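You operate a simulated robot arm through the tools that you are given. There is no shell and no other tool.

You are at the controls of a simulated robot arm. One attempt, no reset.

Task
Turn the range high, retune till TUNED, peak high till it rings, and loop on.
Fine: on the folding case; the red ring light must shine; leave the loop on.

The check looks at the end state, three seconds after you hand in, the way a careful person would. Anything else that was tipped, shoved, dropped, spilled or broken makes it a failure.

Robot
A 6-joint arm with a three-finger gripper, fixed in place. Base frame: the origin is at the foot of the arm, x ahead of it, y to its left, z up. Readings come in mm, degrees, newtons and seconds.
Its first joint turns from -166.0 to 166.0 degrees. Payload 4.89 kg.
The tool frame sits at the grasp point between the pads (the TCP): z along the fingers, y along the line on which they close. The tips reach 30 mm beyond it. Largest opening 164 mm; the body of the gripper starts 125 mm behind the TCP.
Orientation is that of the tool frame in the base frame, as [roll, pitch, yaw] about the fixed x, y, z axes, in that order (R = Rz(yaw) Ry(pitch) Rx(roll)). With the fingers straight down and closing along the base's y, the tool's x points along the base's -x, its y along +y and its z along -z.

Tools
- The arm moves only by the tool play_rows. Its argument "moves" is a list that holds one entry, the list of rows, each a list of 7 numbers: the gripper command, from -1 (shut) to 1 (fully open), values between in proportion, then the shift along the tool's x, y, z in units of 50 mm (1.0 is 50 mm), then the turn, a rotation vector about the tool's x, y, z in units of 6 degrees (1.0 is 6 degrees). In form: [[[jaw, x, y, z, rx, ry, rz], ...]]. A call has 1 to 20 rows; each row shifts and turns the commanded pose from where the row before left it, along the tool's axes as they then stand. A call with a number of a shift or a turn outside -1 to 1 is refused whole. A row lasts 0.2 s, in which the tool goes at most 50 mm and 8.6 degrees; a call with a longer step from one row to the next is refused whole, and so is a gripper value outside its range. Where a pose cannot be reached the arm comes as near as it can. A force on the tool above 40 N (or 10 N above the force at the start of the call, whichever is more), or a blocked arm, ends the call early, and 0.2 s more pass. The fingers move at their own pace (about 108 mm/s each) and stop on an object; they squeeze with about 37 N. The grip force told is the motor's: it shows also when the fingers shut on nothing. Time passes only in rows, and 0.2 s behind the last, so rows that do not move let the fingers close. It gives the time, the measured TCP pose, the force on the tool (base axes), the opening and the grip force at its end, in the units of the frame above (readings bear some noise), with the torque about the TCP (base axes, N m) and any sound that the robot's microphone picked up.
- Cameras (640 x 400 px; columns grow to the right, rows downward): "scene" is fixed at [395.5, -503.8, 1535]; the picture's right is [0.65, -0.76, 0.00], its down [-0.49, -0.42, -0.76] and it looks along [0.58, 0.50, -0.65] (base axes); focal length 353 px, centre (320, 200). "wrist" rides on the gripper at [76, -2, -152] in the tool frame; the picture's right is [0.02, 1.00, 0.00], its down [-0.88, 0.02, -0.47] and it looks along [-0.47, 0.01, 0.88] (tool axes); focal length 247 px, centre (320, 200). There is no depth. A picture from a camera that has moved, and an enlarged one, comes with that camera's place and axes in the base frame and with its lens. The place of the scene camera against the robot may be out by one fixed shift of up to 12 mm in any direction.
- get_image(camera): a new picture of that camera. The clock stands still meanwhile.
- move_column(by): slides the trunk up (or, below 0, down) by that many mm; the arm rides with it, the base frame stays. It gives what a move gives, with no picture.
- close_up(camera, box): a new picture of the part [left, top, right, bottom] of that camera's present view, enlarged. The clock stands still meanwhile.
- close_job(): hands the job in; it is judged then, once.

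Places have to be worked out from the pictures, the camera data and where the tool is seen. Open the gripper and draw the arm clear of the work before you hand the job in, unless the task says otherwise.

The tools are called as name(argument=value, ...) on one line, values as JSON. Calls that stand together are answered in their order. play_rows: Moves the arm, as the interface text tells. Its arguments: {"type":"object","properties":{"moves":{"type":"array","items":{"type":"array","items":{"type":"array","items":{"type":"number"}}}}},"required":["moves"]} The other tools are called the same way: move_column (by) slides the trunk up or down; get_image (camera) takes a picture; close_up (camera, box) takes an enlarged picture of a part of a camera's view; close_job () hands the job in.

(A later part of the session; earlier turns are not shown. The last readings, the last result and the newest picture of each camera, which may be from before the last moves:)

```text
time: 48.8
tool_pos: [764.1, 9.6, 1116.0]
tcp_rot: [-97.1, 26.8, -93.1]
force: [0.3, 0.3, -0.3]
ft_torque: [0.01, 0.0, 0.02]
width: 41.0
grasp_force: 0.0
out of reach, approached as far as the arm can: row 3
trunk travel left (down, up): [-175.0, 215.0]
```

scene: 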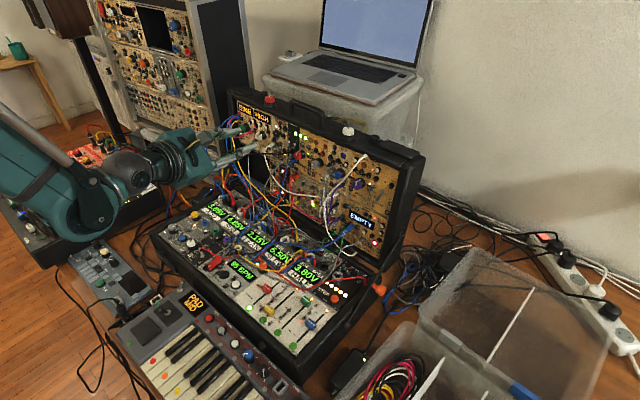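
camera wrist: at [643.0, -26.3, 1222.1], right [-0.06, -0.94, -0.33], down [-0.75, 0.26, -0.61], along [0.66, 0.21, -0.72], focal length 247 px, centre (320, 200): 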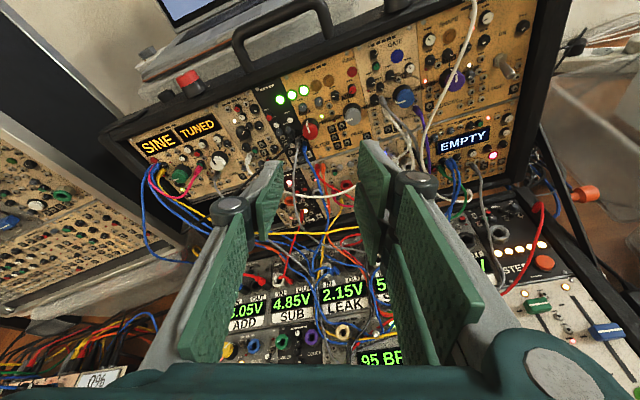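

Orientation is now aligned with the lid normal with the roll at 117°. I finish the roll to 140°, tilt the back up 15°, and move to the PEAK pre-grasp about 70 mm off.

play_rows(moves=[[[-0.5, 0, 0, 0, 0, 0, 1], [-0.5, 0, 0, 0, 0, 0, 1], [-0.5, 0, 0, 0, 0, 0, 1], [-0.5, 0, 0, 0, 0, 0, 0.83], [-0.5, 0, 0, 0, 0, 1, 0], [-0.5, 0, 0, 0, 0, 1, 0], [-0.5, 0, 0, 0, 0, 0.5, 0], [-0.5, 0.115, 0.064, 0.622, 0, 0, 0], [-0.5, 0.115, 0.064, 0.622, 0, 0, 0], [-0.5, 0.115, 0.064, 0.622, 0, 0, 0], [-0.5, 0, 0, 0, 0, 0, 0]]])

get_image(camera="wrist")

close_up(camera="wrist", box=[250, 110, 390, 210])

get_image(camera="scene")

```text
time: 51.2
tool_pos: [844.2, -8.5, 1067.9]
tcp_rot: [-115.3, 44.8, -118.5]
force: [-0.3, -0.4, 0.1]
ft_torque: [-0.02, -0.02, -0.02]
width: 40.9
grasp_force: 0.0
trunk travel left (down, up): [-175.0, 215.0]
```

```text
taken
camera wrist: at [676.4, -33.5, 1060.3], right [-0.08, 0.75, -0.65], down [-0.15, 0.64, 0.75], along [0.99, 0.16, 0.06], focal length 247 px, centre (320, 200)
```

wrist: 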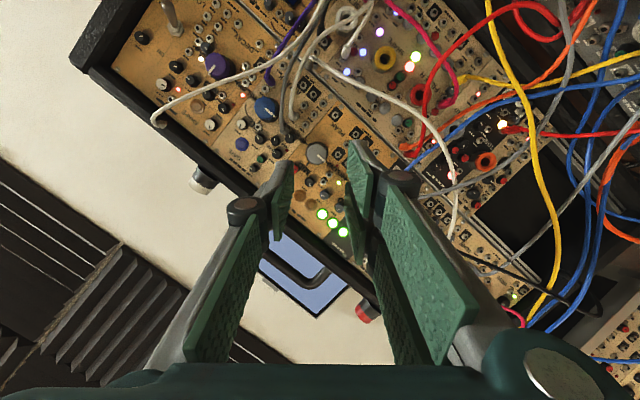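

```text
4.00 times, centred on (320, 160) of wrist
camera zoom: at [676.4, -33.5, 1060.3], right [-0.08, 0.75, -0.65], down [-0.15, 0.64, 0.75], along [0.99, 0.16, 0.06], focal length 988 px, centre (320, 360)
```

zoom: 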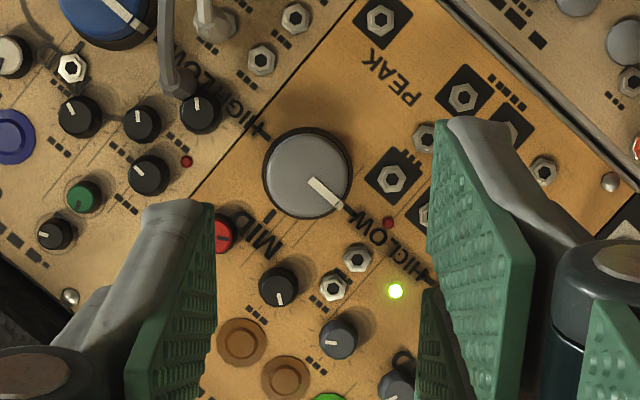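

```text
taken
```

scene: 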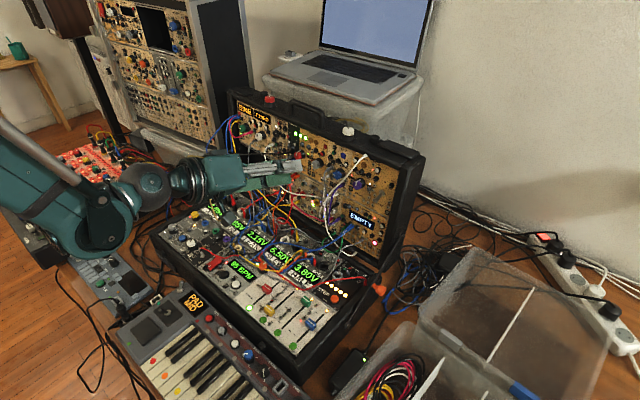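

PEAK's cap lies ~4 mm off in y′ and ~3 mm in x′ from the tool axis. I correct that, narrow the jaw to ~30 mm and advance 45 mm.

play_rows(moves=[[[-0.62, -0.06, -0.082, 0, 0, 0, 0], [-0.62, 0, 0, 0.3, 0, 0, 0], [-0.62, 0, 0, 0.3, 0, 0, 0], [-0.62, 0, 0, 0.3, 0, 0, 0], [-0.62, 0, 0, 0, 0, 0, 0]]])

close_up(camera="wrist", box=[250, 110, 390, 210])

close_up(camera="scene", box=[240, 110, 360, 210])

```text
time: 52.4
tool_pos: [889.3, -18.9, 1058.7]
tcp_rot: [-115.3, 45.0, -118.6]
force: [-0.3, 0.0, 0.1]
ft_torque: [0.01, 0.0, 0.01]
width: 31.5
grasp_force: 0.1
trunk travel left (down, up): [-175.0, 215.0]
```

```text
4.00 times, centred on (320, 160) of wrist
camera zoom: at [720.5, -42.8, 1052.4], right [-0.08, 0.75, -0.65], down [-0.15, 0.64, 0.75], along [0.99, 0.16, 0.06], focal length 988 px, centre (320, 360)
```

zoom: 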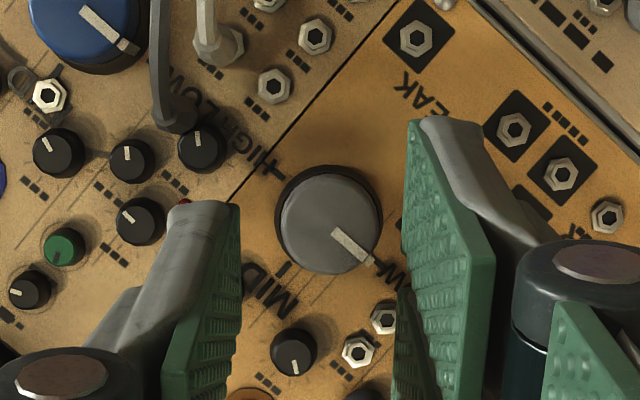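

```text
4.00 times, centred on (300, 160) of scene
camera zoom: at [395.5, -503.8, 1535.0], right [0.65, -0.76, 0.0], down [-0.49, -0.42, -0.76], along [0.58, 0.5, -0.65], focal length 1412 px, centre (400, 360)
```

zoom: 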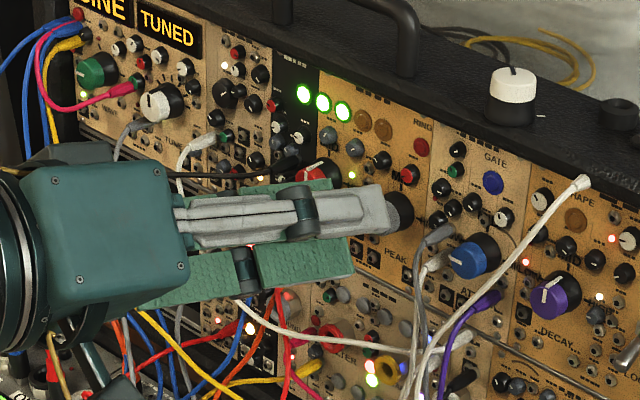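

Slight over-correction (~1.7 mm); I fix it and advance the last 24 mm.

play_rows(moves=[[[-0.62, 0, 0.032, 0.1, 0, 0, 0], [-0.62, 0, 0, 0.15, 0, 0, 0], [-0.62, 0, 0, 0.13, 0, 0, 0], [-0.62, 0, 0, 0.1, 0, 0, 0], [-0.62, 0, 0, 0, 0, 0, 0]]])

close_up(camera="wrist", box=[250, 110, 390, 210])

```text
time: 53.6
tool_pos: [912.1, -21.3, 1051.2]
tcp_rot: [-115.4, 45.0, -118.5]
force: [0.5, -0.5, -0.3]
ft_torque: [0.01, 0.02, -0.02]
width: 31.1
grasp_force: 0.0
trunk travel left (down, up): [-175.0, 215.0]
```

```text
4.00 times, centred on (320, 160) of wrist
camera zoom: at [742.8, -45.1, 1044.2], right [-0.08, 0.75, -0.65], down [-0.15, 0.64, 0.75], along [0.99, 0.16, 0.06], focal length 988 px, centre (320, 360)
```

zoom: 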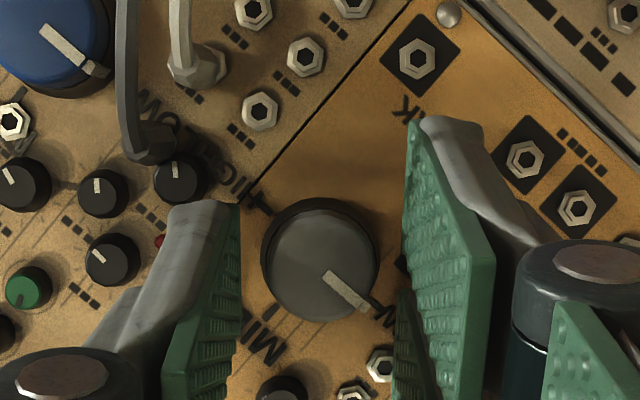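

Centred and contact-free. I close on PEAK.

play_rows(moves=[[[-0.75, 0, 0, 0, 0, 0, 0], [-1, 0, 0, 0, 0, 0, 0], [-1, 0, 0, 0, 0, 0, 0], [-1, 0, 0, 0, 0, 0, 0]]])

close_up(camera="wrist", box=[250, 110, 390, 210])

```text
time: 54.6
tool_pos: [910.9, -21.6, 1050.0]
tcp_rot: [-115.4, 45.0, -118.6]
force: [2.5, -0.5, 0.9]
ft_torque: [0.08, -0.21, -0.16]
width: 20.0
grasp_force: 45.0
trunk travel left (down, up): [-175.0, 215.0]
```

```text
4.00 times, centred on (320, 160) of wrist
camera zoom: at [742.8, -45.2, 1044.2], right [-0.08, 0.75, -0.65], down [-0.15, 0.64, 0.75], along [0.99, 0.16, 0.06], focal length 988 px, centre (320, 360)
```

zoom: 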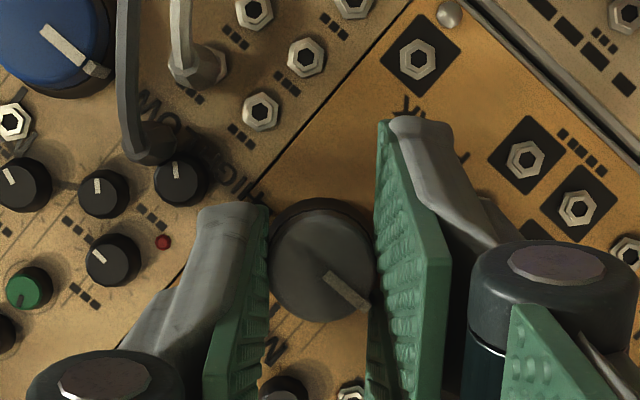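

Gripped at 20 mm. I turn clockwise 30° about the knob axis and check.

play_rows(moves=[[[-1, 0, -0.008, 0, -0.13, 0, 0.483], [-1, 0, -0.008, 0, -0.13, 0, 0.483], [-1, 0, -0.008, 0, -0.13, 0, 0.483], [-1, 0, -0.008, 0, -0.13, 0, 0.483], [-1, 0, -0.008, 0, -0.13, 0, 0.483], [-1, 0, -0.008, 0, -0.13, 0, 0.483], [-1, 0, -0.008, 0, -0.13, 0, 0.483], [-1, 0, -0.008, 0, -0.13, 0, 0.483], [-1, 0, -0.008, 0, -0.13, 0, 0.483], [-1, 0, -0.008, 0, -0.13, 0, 0.483]]])

close_up(camera="wrist", box=[230, 110, 410, 240])

close_up(camera="scene", box=[240, 110, 360, 210])

```text
time: 56.8
tool_pos: [911.2, -25.2, 1053.3]
tcp_rot: [-154.5, 66.5, -155.3]
force: [6.9, -13.9, 2.2]
ft_torque: [-0.21, -0.22, -0.46]
width: 20.1
grasp_force: 45.0
trunk travel left (down, up): [-175.0, 215.0]
```

```text
3.08 times, centred on (320, 175) of wrist
camera zoom: at [741.8, -33.3, 1037.7], right [-0.03, 0.98, -0.19], down [-0.12, 0.19, 0.97], along [0.99, 0.05, 0.11], focal length 760 px, centre (320, 277)
```

zoom: 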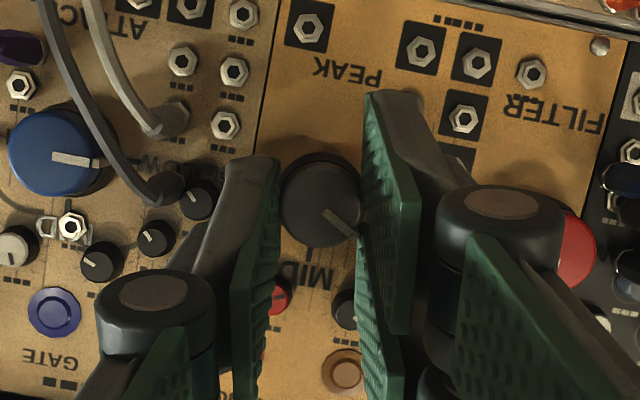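

```text
4.00 times, centred on (300, 160) of scene
camera zoom: at [395.5, -503.8, 1535.0], right [0.65, -0.76, 0.0], down [-0.49, -0.42, -0.76], along [0.58, 0.5, -0.65], focal length 1412 px, centre (400, 360)
```

zoom: 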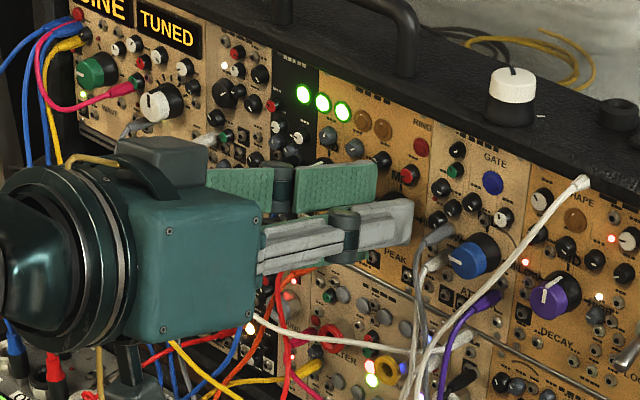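

Knob follows; the third lamp stage unchanged and TUNED still shows. I relieve the small side load and turn another 30°.

play_rows(moves=[[[-1, 0, -0.02, 0, -0.13, 0, 0.483], [-1, 0, -0.008, 0, -0.13, 0, 0.483], [-1, 0, -0.008, 0, -0.13, 0, 0.483], [-1, 0, -0.008, 0, -0.13, 0, 0.483], [-1, 0, -0.008, 0, -0.13, 0, 0.483], [-1, 0, -0.008, 0, -0.13, 0, 0.483], [-1, 0, -0.008, 0, -0.13, 0, 0.483], [-1, 0, -0.008, 0, -0.13, 0, 0.483], [-1, 0, -0.008, 0, -0.13, 0, 0.483], [-1, 0, -0.008, 0, -0.13, 0, 0.483]]])

close_up(camera="wrist", box=[230, 110, 410, 240])

close_up(camera="scene", box=[240, 110, 360, 210])

```text
time: 59.0
tool_pos: [911.3, -28.8, 1053.0]
tcp_rot: [135.7, 60.7, 137.2]
force: [4.3, -3.4, -4.3]
ft_torque: [-0.05, 0.21, -0.19]
width: 19.9
grasp_force: 45.2
trunk travel left (down, up): [-175.0, 215.0]
```

```text
3.08 times, centred on (320, 175) of wrist
camera zoom: at [741.9, -19.8, 1037.9], right [0.03, 0.95, 0.32], down [-0.13, -0.32, 0.94], along [0.99, -0.07, 0.11], focal length 760 px, centre (320, 277)
```

zoom: 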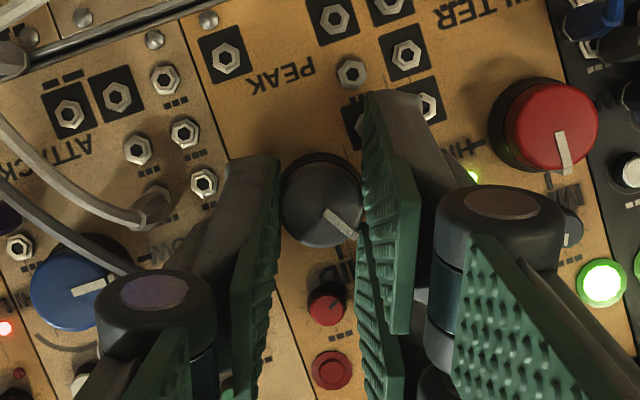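

```text
4.00 times, centred on (300, 160) of scene
camera zoom: at [395.5, -503.8, 1535.0], right [0.65, -0.76, 0.0], down [-0.49, -0.42, -0.76], along [0.58, 0.5, -0.65], focal length 1412 px, centre (400, 360)
```

zoom: 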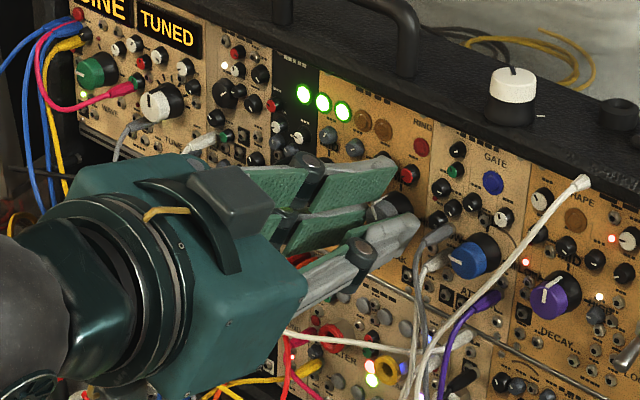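

At 60° turned, no ring yet, forces low. I turn another 27°.

play_rows(moves=[[[-1, 0, -0.008, 0, -0.13, 0, 0.483], [-1, 0, -0.008, 0, -0.13, 0, 0.483], [-1, 0, -0.008, 0, -0.13, 0, 0.483], [-1, 0, -0.008, 0, -0.13, 0, 0.483], [-1, 0, -0.008, 0, -0.13, 0, 0.483], [-1, 0, -0.008, 0, -0.13, 0, 0.483], [-1, 0, -0.008, 0, -0.13, 0, 0.483], [-1, 0, -0.008, 0, -0.13, 0, 0.483], [-1, 0, -0.008, 0, -0.13, 0, 0.483]]])

close_up(camera="wrist", box=[230, 110, 410, 240])

close_up(camera="scene", box=[240, 110, 360, 210])

```text
time: 61.0
tool_pos: [911.8, -32.3, 1050.8]
tcp_rot: [111.2, 38.8, 115.1]
force: [-11.9, -9.1, -22.5]
ft_torque: [-0.24, 0.5, -0.44]
width: 20.1
grasp_force: 45.2
trunk travel left (down, up): [-175.0, 215.0]
```

```text
3.08 times, centred on (320, 175) of wrist
camera zoom: at [742.6, -9.2, 1044.0], right [0.07, 0.7, 0.71], down [-0.15, -0.7, 0.7], along [0.99, -0.16, 0.05], focal length 760 px, centre (320, 277)
```

zoom: 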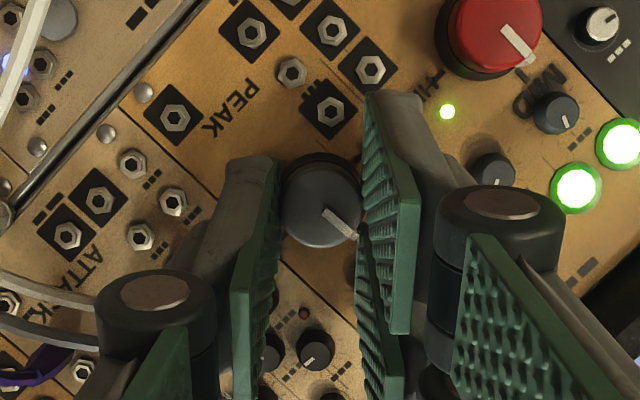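

```text
4.00 times, centred on (300, 160) of scene
camera zoom: at [395.5, -503.8, 1535.0], right [0.65, -0.76, 0.0], down [-0.49, -0.42, -0.76], along [0.58, 0.5, -0.65], focal length 1412 px, centre (400, 360)
```

zoom: 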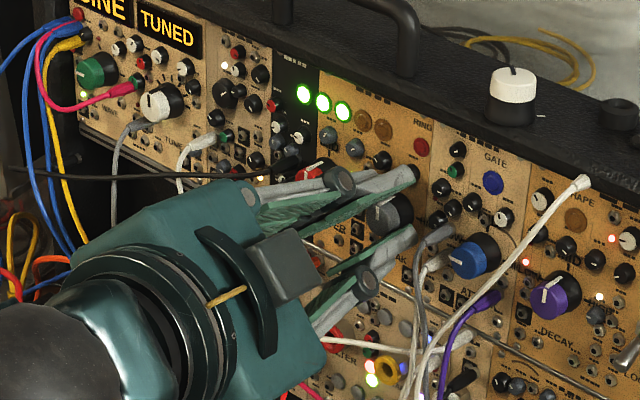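

87° turned (pointer at MID), no ring yet. I release, back off 60 mm along the tool axis and unwind the roll about the knob's axis for a second grasp.

play_rows(moves=[[[-0.65, 0, -0.01, 0, 0, 0, 0], [-0.65, 0, 0, 0, 0, 0, 0], [-0.65, 0, 0, -0.2, 0, 0, 0], [-0.65, 0, 0, -0.4, 0, 0, 0], [-0.65, 0, 0, -0.6, 0, 0, 0], [-0.65, 0, 0.0488, 0, 0.259, 0, -0.966], [-0.65, 0, 0.0488, 0, 0.259, 0, -0.966], [-0.65, 0, 0.0488, 0, 0.259, 0, -0.966], [-0.65, 0, 0.0488, 0, 0.259, 0, -0.966], [-0.65, 0, 0.0488, 0, 0.259, 0, -0.966], [-0.65, 0, 0.0488, 0, 0.259, 0, -0.966], [-0.65, 0, 0.0488, 0, 0.259, 0, -0.966], [-0.65, 0, 0.0488, 0, 0.259, 0, -0.966], [-0.65, 0, 0.0488, 0, 0.259, 0, -0.966], [-0.65, 0, 0.0488, 0, 0.259, 0, -0.966], [-0.65, 0, 0.0488, 0, 0.259, 0, -0.966], [-0.65, 0, 0.0488, 0, 0.259, 0, -0.966], [-0.65, 0, 0.0488, 0, 0.259, 0, -0.966], [-0.65, 0, 0.0488, 0, 0.259, 0, -0.966], [-0.65, 0, 0, 0, 0, 0, 0]]])

close_up(camera="wrist", box=[250, 110, 390, 210])

close_up(camera="scene", box=[220, 80, 380, 210])

```text
time: 65.2
tool_pos: [854.8, -12.7, 1069.5]
tcp_rot: [-117.6, 47.7, -120.3]
force: [-0.6, 0.2, -0.5]
ft_torque: [-0.02, -0.02, -0.01]
width: 28.8
grasp_force: 0.0
trunk travel left (down, up): [-175.0, 215.0]
```

```text
4.00 times, centred on (320, 160) of wrist
camera zoom: at [686.2, -36.6, 1063.3], right [-0.08, 0.79, -0.61], down [-0.14, 0.6, 0.79], along [0.99, 0.15, 0.07], focal length 988 px, centre (320, 360)
```

zoom: 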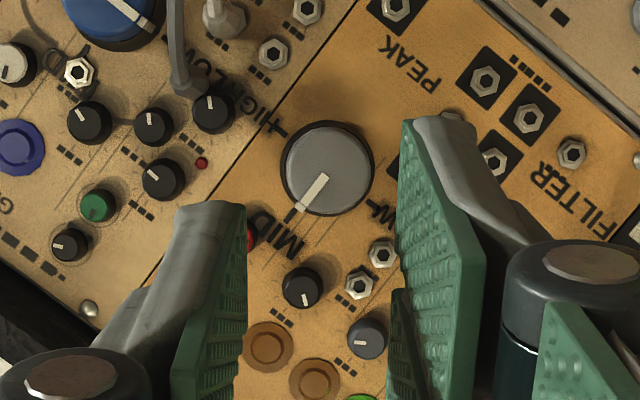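

```text
3.08 times, centred on (300, 145) of scene
camera zoom: at [395.5, -503.8, 1535.0], right [0.65, -0.76, 0.0], down [-0.49, -0.42, -0.76], along [0.58, 0.5, -0.65], focal length 1086 px, centre (382, 369)
```

zoom: 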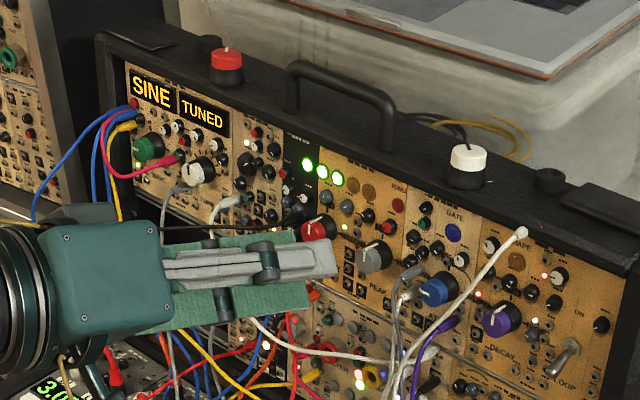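

PEAK now rests at MID and the gripper is back aligned to within 2 mm. I correct and advance 60 mm for the second grasp.

play_rows(moves=[[[-0.62, 0.03, 0.028, 0, 0, 0, 0], [-0.62, 0, 0, 0.35, 0, 0, 0], [-0.62, 0, 0, 0.35, 0, 0, 0], [-0.62, 0, 0, 0.2, 0, 0, 0], [-0.62, 0, 0, 0.15, 0, 0, 0], [-0.62, 0, 0, 0.13, 0, 0, 0], [-0.62, 0, 0, 0, 0, 0, 0]]])

close_up(camera="wrist", box=[250, 110, 390, 210])

```text
time: 66.8
tool_pos: [910.3, -21.3, 1050.6]
tcp_rot: [-117.5, 47.6, -120.3]
force: [0.3, 0.0, -0.1]
ft_torque: [0.0, 0.0, 0.01]
width: 31.3
grasp_force: 0.0
trunk travel left (down, up): [-175.0, 215.0]
```

```text
4.00 times, centred on (320, 160) of wrist
camera zoom: at [741.4, -45.4, 1042.8], right [-0.08, 0.79, -0.61], down [-0.15, 0.6, 0.79], along [0.99, 0.15, 0.07], focal length 988 px, centre (320, 360)
```

zoom: 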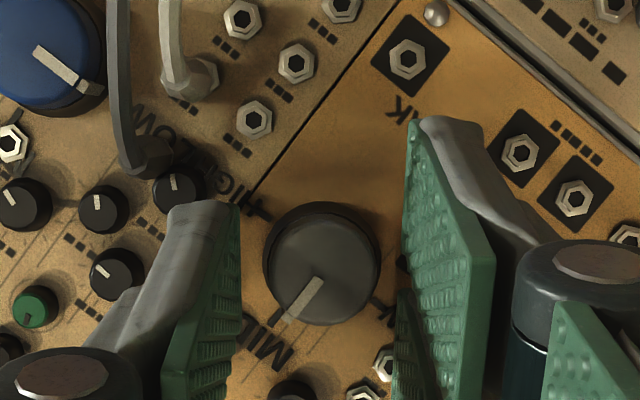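

Centred again with no contact. I close and turn clockwise 30°.

play_rows(moves=[[[-0.75, 0, 0, 0, 0, 0, 0], [-1, 0, 0, 0, 0, 0, 0], [-1, 0, 0, 0, 0, 0, 0], [-1, 0, -0.01, 0, -0.13, 0, 0.483], [-1, 0, -0.01, 0, -0.13, 0, 0.483], [-1, 0, -0.01, 0, -0.13, 0, 0.483], [-1, 0, -0.01, 0, -0.13, 0, 0.483], [-1, 0, -0.01, 0, -0.13, 0, 0.483], [-1, 0, -0.01, 0, -0.13, 0, 0.483], [-1, 0, -0.01, 0, -0.13, 0, 0.483], [-1, 0, -0.01, 0, -0.13, 0, 0.483], [-1, 0, -0.01, 0, -0.13, 0, 0.483], [-1, 0, -0.01, 0, -0.13, 0, 0.483]]])

close_up(camera="wrist", box=[230, 110, 410, 240])

close_up(camera="scene", box=[240, 110, 360, 210])

```text
time: 69.7
tool_pos: [910.9, -26.1, 1052.7]
tcp_rot: [-161.2, 67.4, -161.6]
force: [0.8, 8.4, -13.4]
ft_torque: [0.09, -0.01, 0.06]
width: 20.0
grasp_force: 45.0
trunk travel left (down, up): [-175.0, 215.0]
stopped in row 13: the force on the tool passed its limit at 40 N (the readings are from after the stop); the commanded pose is now the measured one
```

```text
3.08 times, centred on (320, 175) of wrist
camera zoom: at [740.7, -32.8, 1037.1], right [-0.03, 0.99, -0.14], down [-0.12, 0.14, 0.98], along [0.99, 0.04, 0.12], focal length 760 px, centre (320, 277)
```

zoom: 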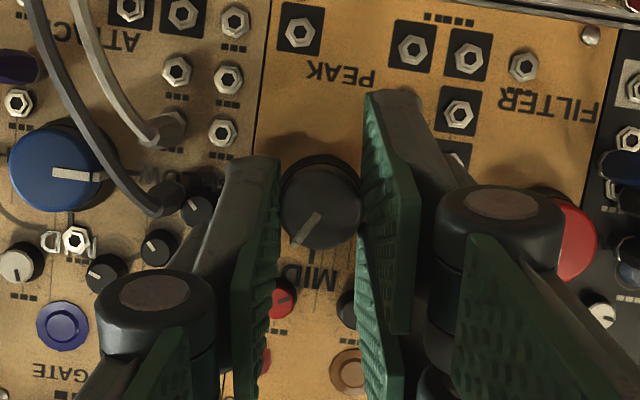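

```text
4.00 times, centred on (300, 160) of scene
camera zoom: at [395.5, -503.8, 1535.0], right [0.65, -0.76, 0.0], down [-0.49, -0.42, -0.76], along [0.58, 0.5, -0.65], focal length 1412 px, centre (400, 360)
```

zoom: 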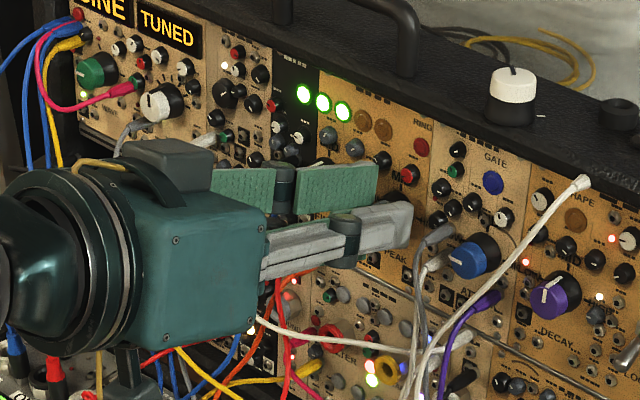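

A brief 40 N side-load stopped the last row; the knob turned along (pointer now right of MID). I relieve the load and continue with a smaller sideways feed.

play_rows(moves=[[[-1, 0.012, 0.01, 0, 0, 0, 0], [-1, 0, -0.004, 0, -0.13, 0, 0.483], [-1, 0, -0.006, 0, -0.13, 0, 0.483], [-1, 0, -0.006, 0, -0.13, 0, 0.483], [-1, 0, -0.006, 0, -0.13, 0, 0.483], [-1, 0, -0.006, 0, -0.13, 0, 0.483], [-1, 0, -0.006, 0, -0.13, 0, 0.483], [-1, 0, 0, 0, 0, 0, 0]]])

close_up(camera="wrist", box=[230, 110, 410, 240])

close_up(camera="scene", box=[240, 110, 360, 210])

```text
time: 71.5
tool_pos: [909.7, -27.6, 1052.8]
tcp_rot: [152.2, 66.0, 153.3]
force: [13.1, -1.3, 6.8]
ft_torque: [-0.05, -1.33, -0.39]
width: 19.8
grasp_force: 44.8
trunk travel left (down, up): [-175.0, 215.0]
```

```text
3.08 times, centred on (320, 175) of wrist
camera zoom: at [740.2, -24.2, 1036.6], right [0.01, 0.99, 0.17], down [-0.12, -0.17, 0.98], along [0.99, -0.03, 0.12], focal length 760 px, centre (320, 277)
```

zoom: 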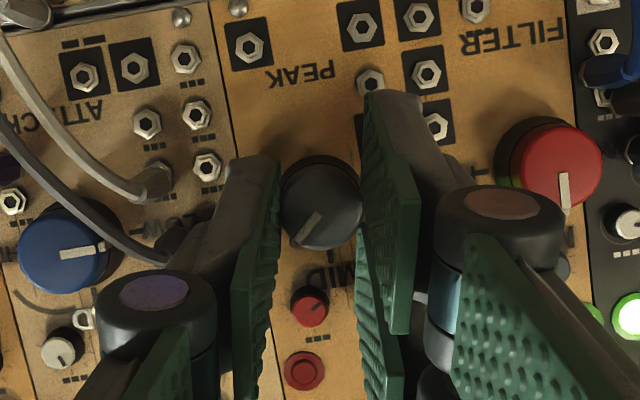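

```text
4.00 times, centred on (300, 160) of scene
camera zoom: at [395.5, -503.8, 1535.0], right [0.65, -0.76, 0.0], down [-0.49, -0.42, -0.76], along [0.58, 0.5, -0.65], focal length 1412 px, centre (400, 360)
```

zoom: 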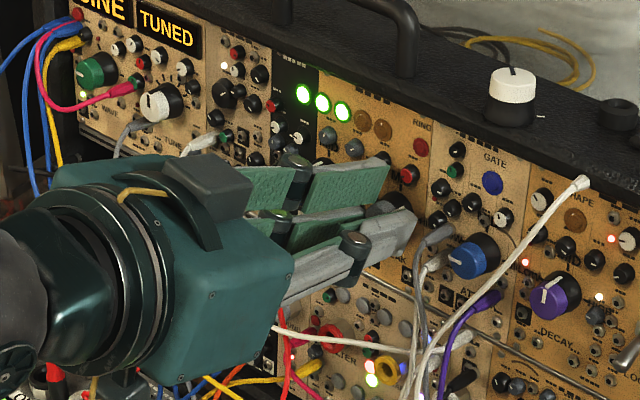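

Pointer about +35° past MID, still no ring. I ease the pitch load by ~1° and turn another 24°.

play_rows(moves=[[[-1, 0, 0, -0.01, 0, -0.15, 0], [-1, 0, -0.006, 0, -0.13, 0, 0.483], [-1, 0, -0.008, 0, -0.13, 0, 0.483], [-1, 0, -0.008, 0, -0.13, 0, 0.483], [-1, 0, -0.008, 0, -0.13, 0, 0.483], [-1, 0, -0.008, 0, -0.13, 0, 0.483], [-1, 0, -0.008, 0, -0.13, 0, 0.483], [-1, 0, -0.008, 0, -0.13, 0, 0.483], [-1, 0, -0.008, 0, -0.13, 0, 0.483], [-1, 0, 0, 0, 0, 0, 0]]])

close_up(camera="wrist", box=[230, 110, 410, 240])

close_up(camera="scene", box=[240, 110, 360, 210])

```text
time: 73.7
tool_pos: [909.3, -30.2, 1051.5]
tcp_rot: [118.1, 49.7, 121.2]
force: [0.4, -2.6, -20.2]
ft_torque: [-0.12, 0.65, -0.14]
width: 19.8
grasp_force: 44.7
trunk travel left (down, up): [-175.0, 215.0]
```

```text
3.08 times, centred on (320, 175) of wrist
camera zoom: at [740.8, -13.1, 1037.5], right [0.05, 0.83, 0.55], down [-0.15, -0.54, 0.83], along [0.99, -0.12, 0.1], focal length 760 px, centre (320, 277)
```

zoom: 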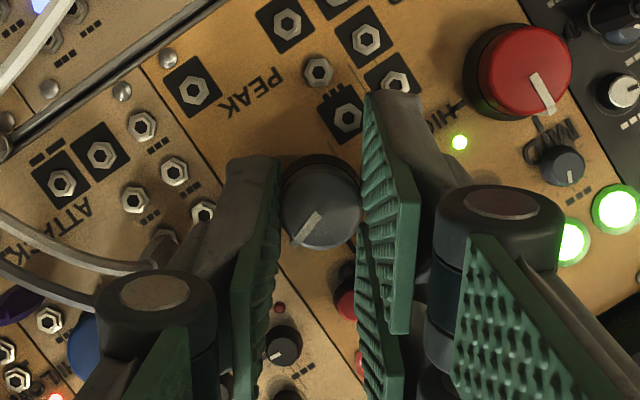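

```text
4.00 times, centred on (300, 160) of scene
camera zoom: at [395.5, -503.8, 1535.0], right [0.65, -0.76, 0.0], down [-0.49, -0.42, -0.76], along [0.58, 0.5, -0.65], focal length 1412 px, centre (400, 360)
```

zoom: 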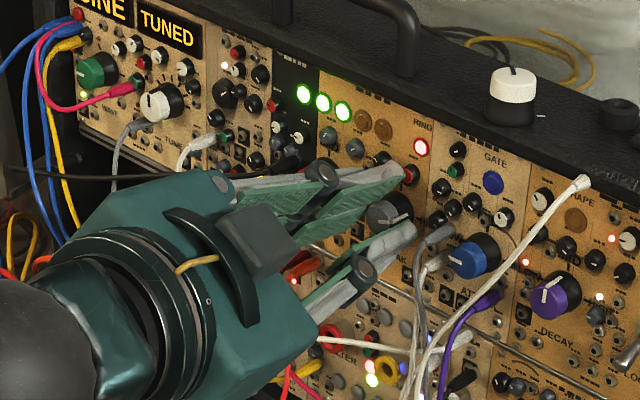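

The RING light came on. I turn ~15° further toward the HIGH mark so it's firmly in range, relieving the side load first.

play_rows(moves=[[[-1, 0.012, -0.012, 0, 0, 0, 0], [-1, 0, -0.009, 0, -0.13, 0, 0.483], [-1, 0, -0.009, 0, -0.13, 0, 0.483], [-1, 0, -0.009, 0, -0.13, 0, 0.483], [-1, 0, -0.009, 0, -0.13, 0, 0.483], [-1, 0, -0.009, 0, -0.13, 0, 0.483], [-1, 0, 0, 0, 0, 0, 0]]])

close_up(camera="wrist", box=[230, 110, 410, 240])

close_up(camera="scene", box=[240, 110, 360, 210])

```text
time: 75.2
tool_pos: [909.8, -32.2, 1050.2]
tcp_rot: [108.7, 36.4, 113.3]
force: [11.2, 1.0, -0.6]
ft_torque: [-0.04, -0.64, -0.85]
width: 20.1
grasp_force: 45.0
trunk travel left (down, up): [-175.0, 215.0]
```

```text
3.08 times, centred on (320, 175) of wrist
camera zoom: at [740.5, -7.6, 1041.8], right [0.07, 0.66, 0.75], down [-0.17, -0.73, 0.66], along [0.98, -0.17, 0.06], focal length 760 px, centre (320, 277)
```

zoom: 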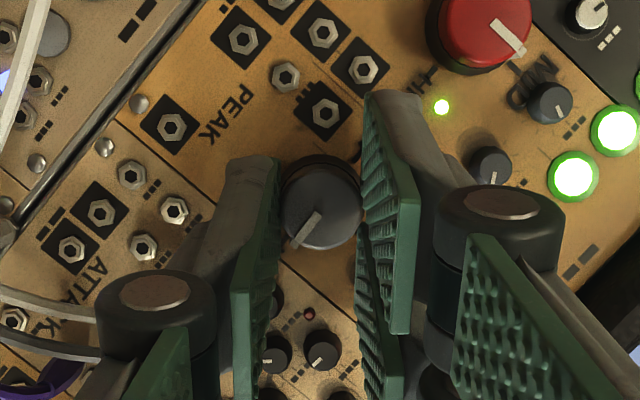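

```text
4.00 times, centred on (300, 160) of scene
camera zoom: at [395.5, -503.8, 1535.0], right [0.65, -0.76, 0.0], down [-0.49, -0.42, -0.76], along [0.58, 0.5, -0.65], focal length 1412 px, centre (400, 360)
```

zoom: 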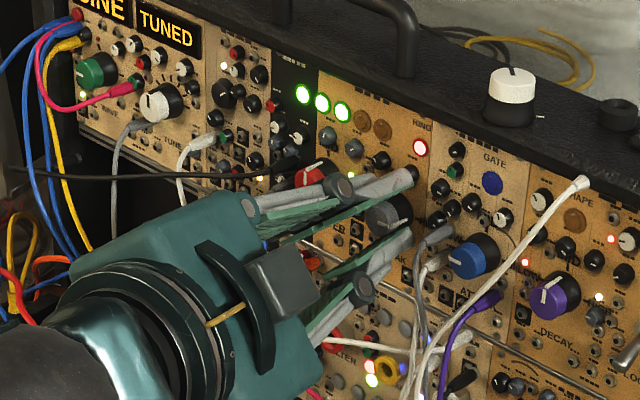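

RING shines and TUNED still shows. I release PEAK and back straight out.

play_rows(moves=[[[-0.65, 0, 0, 0, 0, 0, 0], [-0.65, 0, 0, 0, 0, 0, 0], [-0.65, 0, 0, -0.2, 0, 0, 0], [-0.65, 0, 0, -0.4, 0, 0, 0], [-0.65, 0, 0, -0.6, 0, 0, 0], [-0.65, 0, 0, -0.6, 0, 0, 0], [-0.65, 0, 0, -0.6, 0, 0, 0], [-0.65, 0, 0, 0, 0, 0, 0]]])

get_image(camera="wrist")

close_up(camera="scene", box=[220, 80, 420, 240])

close_up(camera="scene", box=[300, 125, 350, 175])

```text
time: 77.0
tool_pos: [795.6, -55.1, 1080.7]
tcp_rot: [108.7, 36.5, 113.3]
force: [0.4, 0.3, 0.3]
ft_torque: [-0.06, 0.04, -0.01]
width: 28.8
grasp_force: 0.1
trunk travel left (down, up): [-175.0, 215.0]
```

```text
taken
camera wrist: at [625.8, -31.3, 1072.8], right [0.06, 0.66, 0.75], down [-0.17, -0.73, 0.66], along [0.98, -0.17, 0.06], focal length 247 px, centre (320, 200)
```

wrist: 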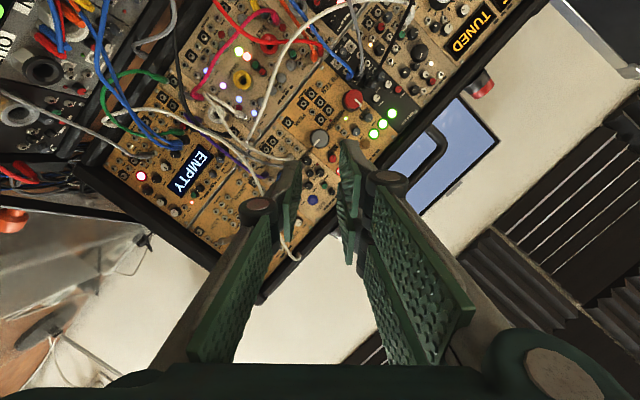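

```text
2.50 times, centred on (320, 160) of scene
camera zoom: at [395.5, -503.8, 1535.0], right [0.65, -0.76, 0.0], down [-0.49, -0.42, -0.76], along [0.58, 0.5, -0.65], focal length 883 px, centre (320, 300)
```

zoom: 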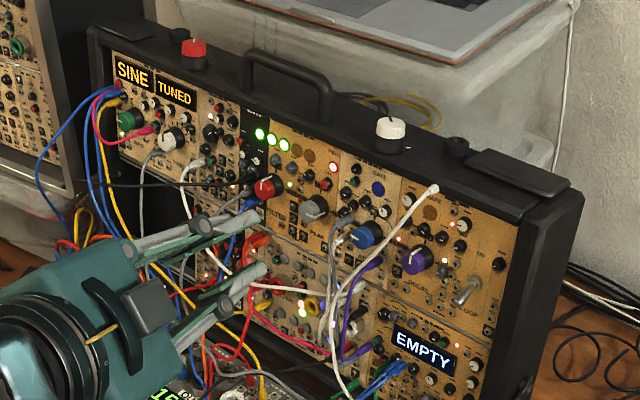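

```text
8.00 times, centred on (325, 150) of scene
camera zoom: at [395.5, -503.8, 1535.0], right [0.65, -0.76, 0.0], down [-0.49, -0.42, -0.76], along [0.58, 0.5, -0.65], focal length 2825 px, centre (280, 600)
```

zoom: 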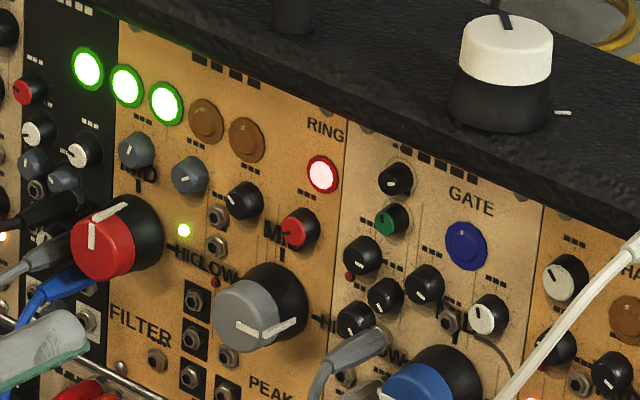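

RING lit, PEAK near HIGH, TUNED intact. Last is the LOOP toggle: lever base about (950, -210, 1038), tip pointing down. I roll the tool to level, close the fingers and shift right to y≈-210 to look at the lever.

play_rows(moves=[[[-0.65, 0, 0, 0, 0.259, 0, -0.966], [-0.65, 0, 0, 0, 0.259, 0, -0.966], [-0.65, 0, 0, 0, 0.259, 0, -0.966], [-0.65, 0, 0, 0, 0.259, 0, -0.966], [-0.65, 0, 0, 0, 0.259, 0, -0.966], [-0.65, 0, 0, 0, 0.259, 0, -0.966], [-0.65, 0, 0, 0, 0.259, 0, -0.966], [-0.65, 0, 0, 0, 0.259, 0, -0.966], [-0.65, 0, 0, -0.3, 0.072, 0, -0.27], [-0.65, 0, -0.775, 0, 0, 0, 0], [-0.65, 0, -0.775, 0, 0, 0, 0], [-0.65, 0, -0.775, 0, 0, 0, 0], [-0.65, 0, -0.775, 0, 0, 0, 0], [-0.65, 0, 0, 0, 0, 0, 0]]])

get_image(camera="wrist")

close_up(camera="wrist", box=[260, 110, 400, 210])

get_image(camera="scene")

```text
time: 80.0
tool_pos: [781.5, -213.2, 1084.9]
tcp_rot: [179.2, 69.6, 179.4]
force: [0.3, -0.5, 0.4]
ft_torque: [-0.02, -0.02, -0.03]
width: 28.6
grasp_force: 0.0
trunk travel left (down, up): [-175.0, 215.0]
```

```text
taken
camera wrist: at [611.8, -214.8, 1065.7], right [-0.01, 1.0, -0.02], down [-0.14, 0.01, 0.99], along [0.99, 0.01, 0.14], focal length 247 px, centre (320, 200)
```

wrist: 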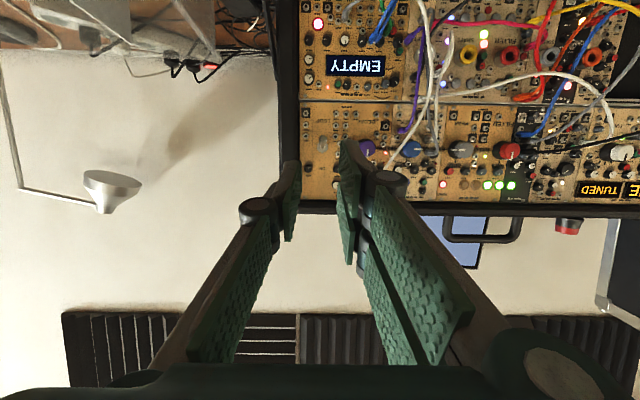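

```text
4.00 times, centred on (330, 160) of wrist
camera zoom: at [611.8, -214.8, 1065.7], right [-0.01, 1.0, -0.02], down [-0.14, 0.01, 0.99], along [0.99, 0.01, 0.14], focal length 988 px, centre (280, 360)
```

zoom: 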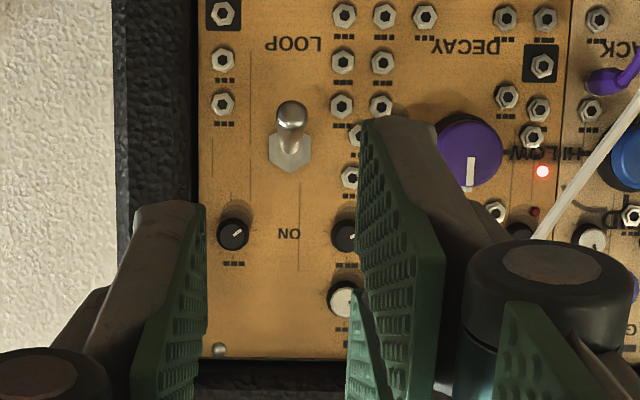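

```text
taken
```

scene: 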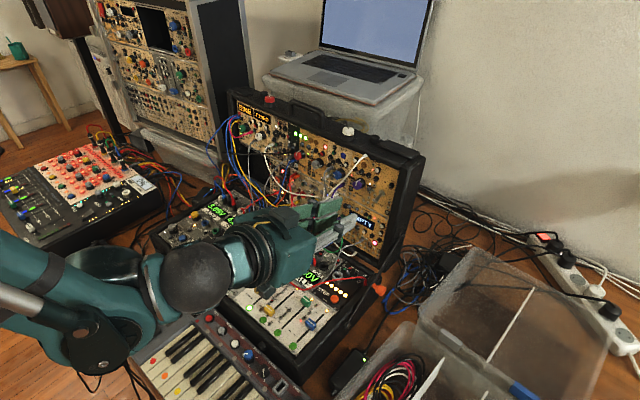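

The lever is clear: tip (924, -209, 1030), nut (950, -209, 1039). I close the fingers and move to a point in front of and below the lever.

play_rows(moves=[[[-1, 0, 0, 0, 0, 0, 0], [-1, 0.236, 0.035, 0.826, 0, 0, 0], [-1, 0.236, 0.035, 0.826, 0, 0, 0], [-1, 0, 0, 0, 0, 0, 0]]])

get_image(camera="wrist")

close_up(camera="wrist", box=[260, 110, 400, 210])

close_up(camera="scene", box=[300, 130, 430, 270])

```text
time: 81.0
tool_pos: [852.3, -207.0, 1032.8]
tcp_rot: [179.2, 69.5, 179.3]
force: [0.3, 0.4, -0.9]
ft_torque: [0.04, 0.0, 0.03]
width: 0.0
grasp_force: 36.6
trunk travel left (down, up): [-175.0, 215.0]
```

```text
taken
camera wrist: at [682.0, -209.9, 1014.5], right [-0.01, 1.0, -0.02], down [-0.14, 0.01, 0.99], along [0.99, 0.01, 0.14], focal length 247 px, centre (320, 200)
```

wrist: 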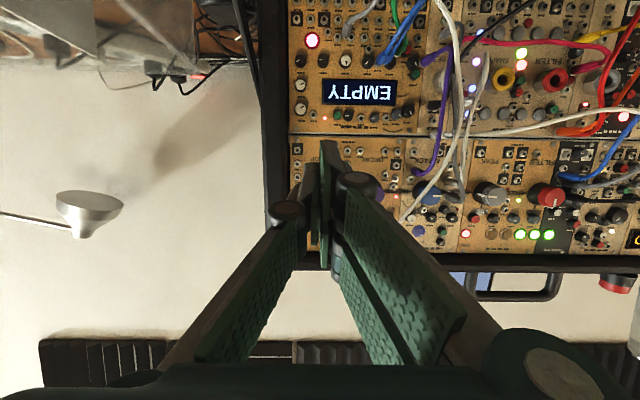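

```text
4.00 times, centred on (330, 160) of wrist
camera zoom: at [682.0, -209.9, 1014.5], right [-0.01, 1.0, -0.02], down [-0.14, 0.01, 0.99], along [0.99, 0.01, 0.14], focal length 988 px, centre (280, 360)
```

zoom: 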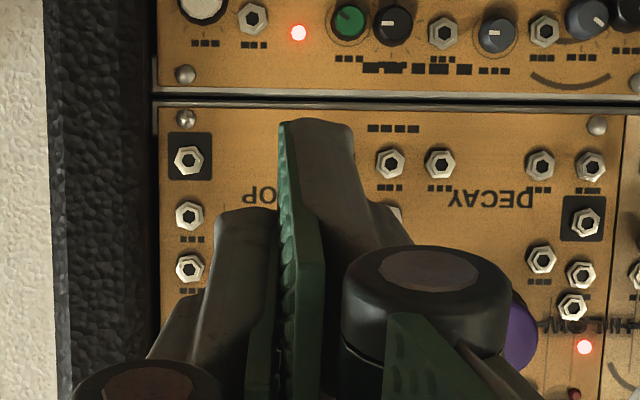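

```text
2.86 times, centred on (365, 200) of scene
camera zoom: at [395.5, -503.8, 1535.0], right [0.65, -0.76, 0.0], down [-0.49, -0.42, -0.76], along [0.58, 0.5, -0.65], focal length 1009 px, centre (191, 200)
```

zoom: 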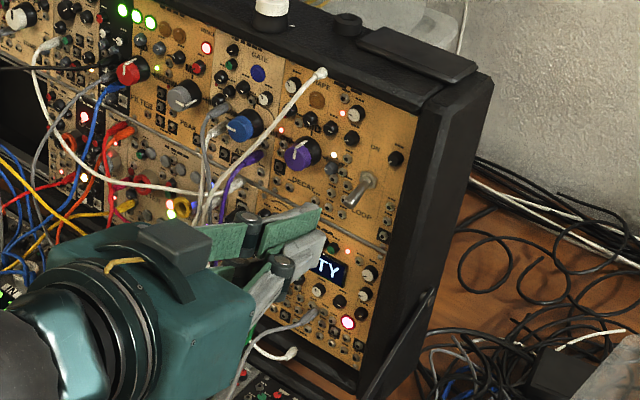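

The closed fingers are below and in front of the lever. I lower 3 mm more for margin and slide in under it by 57 mm.

play_rows(moves=[[[-1, 0.06, -0.02, 0, 0, 0, 0], [-1, 0, 0, 0.4, 0, 0, 0], [-1, 0, 0, 0.4, 0, 0, 0], [-1, 0, 0, 0.2, 0, 0, 0], [-1, 0, 0, 0.14, 0, 0, 0], [-1, 0, 0, 0, 0, 0, 0]]])

close_up(camera="wrist", box=[260, 110, 400, 210])

close_up(camera="scene", box=[330, 150, 420, 240])

```text
time: 82.0
tool_pos: [886.6, -208.9, 1015.4]
tcp_rot: [179.4, 69.4, 179.5]
force: [-26.8, -0.8, -5.1]
ft_torque: [-0.16, -0.21, -0.03]
width: 0.1
grasp_force: 36.9
trunk travel left (down, up): [-175.0, 215.0]
stopped in row 4: the force on the tool passed its limit at 56 N (the readings are from after the stop); the commanded pose is now the measured one
```

```text
4.00 times, centred on (330, 160) of wrist
camera zoom: at [716.4, -211.0, 996.7], right [-0.01, 1.0, -0.02], down [-0.13, 0.02, 0.99], along [0.99, 0.01, 0.13], focal length 988 px, centre (280, 360)
```

zoom: 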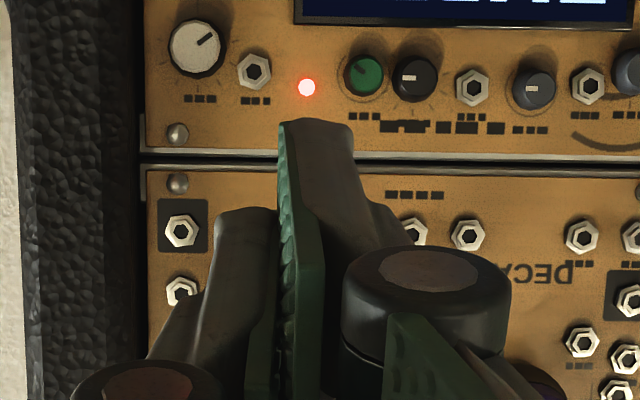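

```text
4.44 times, centred on (375, 195) of scene
camera zoom: at [395.5, -503.8, 1535.0], right [0.65, -0.76, 0.0], down [-0.49, -0.42, -0.76], along [0.58, 0.5, -0.65], focal length 1569 px, centre (76, 222)
```

zoom: 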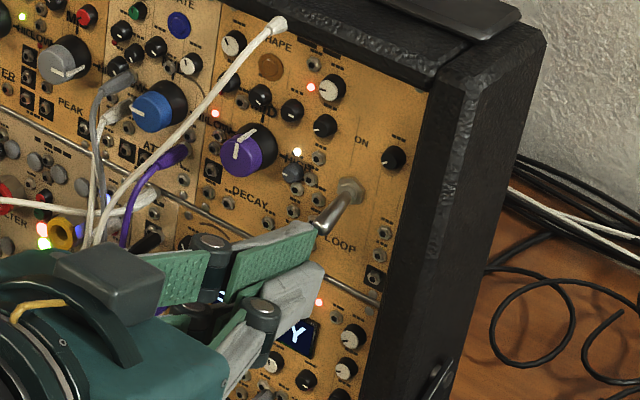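

The contact was with the lever tip: the pictures show the gripper's left side really carries two prongs reaching ~29 mm to either side, so its top prong met the lever end-on. I back off 20 mm at once and check that the lever is unharmed.

play_rows(moves=[[[-1, 0, 0, -0.2, 0, 0, 0], [-1, 0, 0, -0.3, 0, 0, 0], [-1, 0, 0, 0, 0, 0, 0]]])

close_up(camera="scene", box=[340, 155, 410, 220])

close_up(camera="scene", box=[250, 150, 400, 280])

get_image(camera="wrist")

```text
time: 82.8
tool_pos: [863.5, -208.6, 1023.5]
tcp_rot: [179.4, 69.5, 179.6]
force: [-0.2, 0.1, -0.3]
ft_torque: [-0.01, -0.02, -0.03]
width: 0.0
grasp_force: 37.3
trunk travel left (down, up): [-175.0, 215.0]
```

```text
6.15 times, centred on (375, 188) of scene
camera zoom: at [395.5, -503.8, 1535.0], right [0.65, -0.76, 0.0], down [-0.49, -0.42, -0.76], along [0.58, 0.5, -0.65], focal length 2173 px, centre (-18, 277)
```

zoom: 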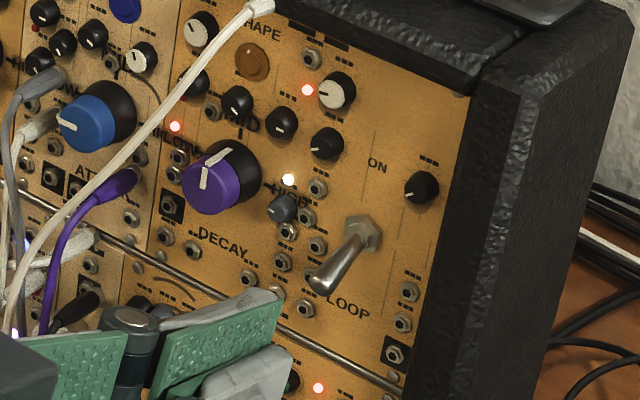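

```text
3.08 times, centred on (325, 215) of scene
camera zoom: at [395.5, -503.8, 1535.0], right [0.65, -0.76, 0.0], down [-0.49, -0.42, -0.76], along [0.58, 0.5, -0.65], focal length 1086 px, centre (305, 154)
```

zoom: 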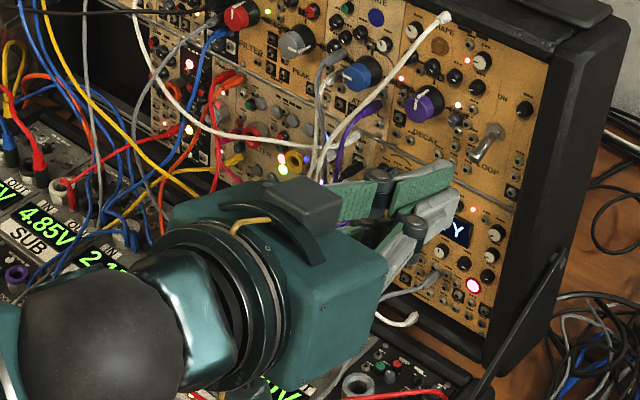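

```text
taken
camera wrist: at [694.5, -210.9, 1004.9], right [-0.01, 1.0, -0.02], down [-0.13, 0.02, 0.99], along [0.99, 0.01, 0.13], focal length 247 px, centre (320, 200)
```

wrist: 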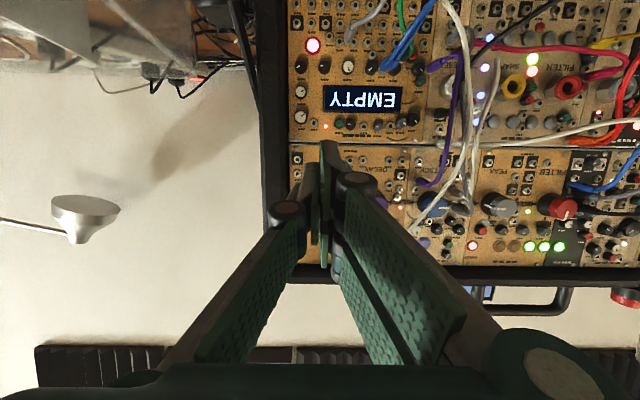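

Lever is fine. I shift right 6 mm so the top prong sits centred beneath the lever, go down 15 mm, then slide in beneath it slowly.

play_rows(moves=[[[-1, 0.15, -0.064, 0, 0, 0, 0], [-1, 0.15, -0.064, 0, 0, 0, 0], [-1, 0, 0, 0.284, 0, 0, 0], [-1, 0, 0, 0.15, 0, 0, 0], [-1, 0, 0, 0.15, 0, 0, 0], [-1, 0, 0, 0, 0, 0, 0]]])

close_up(camera="scene", box=[340, 155, 410, 220])

close_up(camera="wrist", box=[260, 80, 400, 200])

```text
time: 84.2
tool_pos: [887.2, -214.5, 999.1]
tcp_rot: [179.4, 69.4, 179.6]
force: [0.5, 0.1, -0.6]
ft_torque: [-0.01, 0.0, 0.03]
width: 0.0
grasp_force: 36.6
trunk travel left (down, up): [-175.0, 215.0]
```

```text
6.15 times, centred on (375, 188) of scene
camera zoom: at [395.5, -503.8, 1535.0], right [0.65, -0.76, 0.0], down [-0.49, -0.42, -0.76], along [0.58, 0.5, -0.65], focal length 2173 px, centre (-18, 277)
```

zoom: 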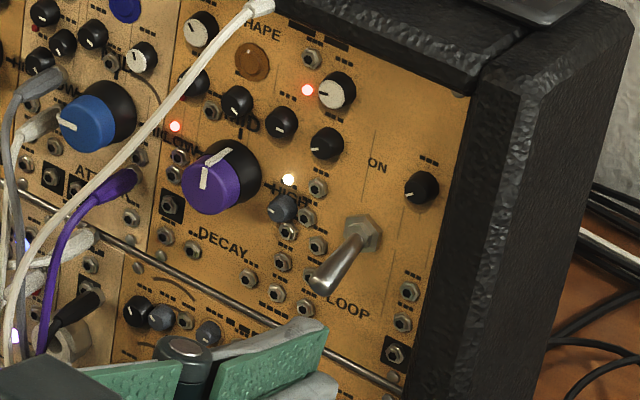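

```text
3.33 times, centred on (330, 140) of wrist
camera zoom: at [717.2, -217.5, 980.3], right [-0.01, 1.0, -0.02], down [-0.13, 0.01, 0.99], along [0.99, 0.01, 0.13], focal length 823 px, centre (287, 400)
```

zoom: 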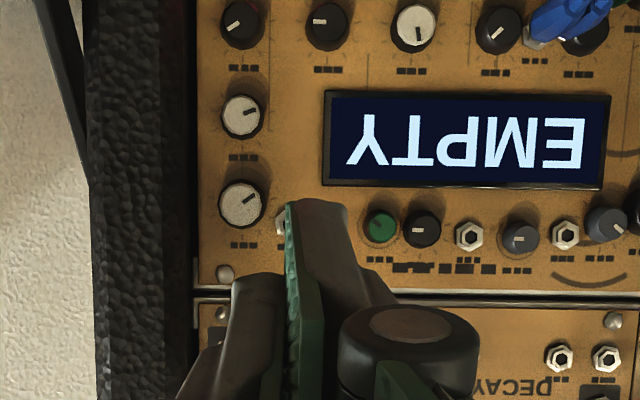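

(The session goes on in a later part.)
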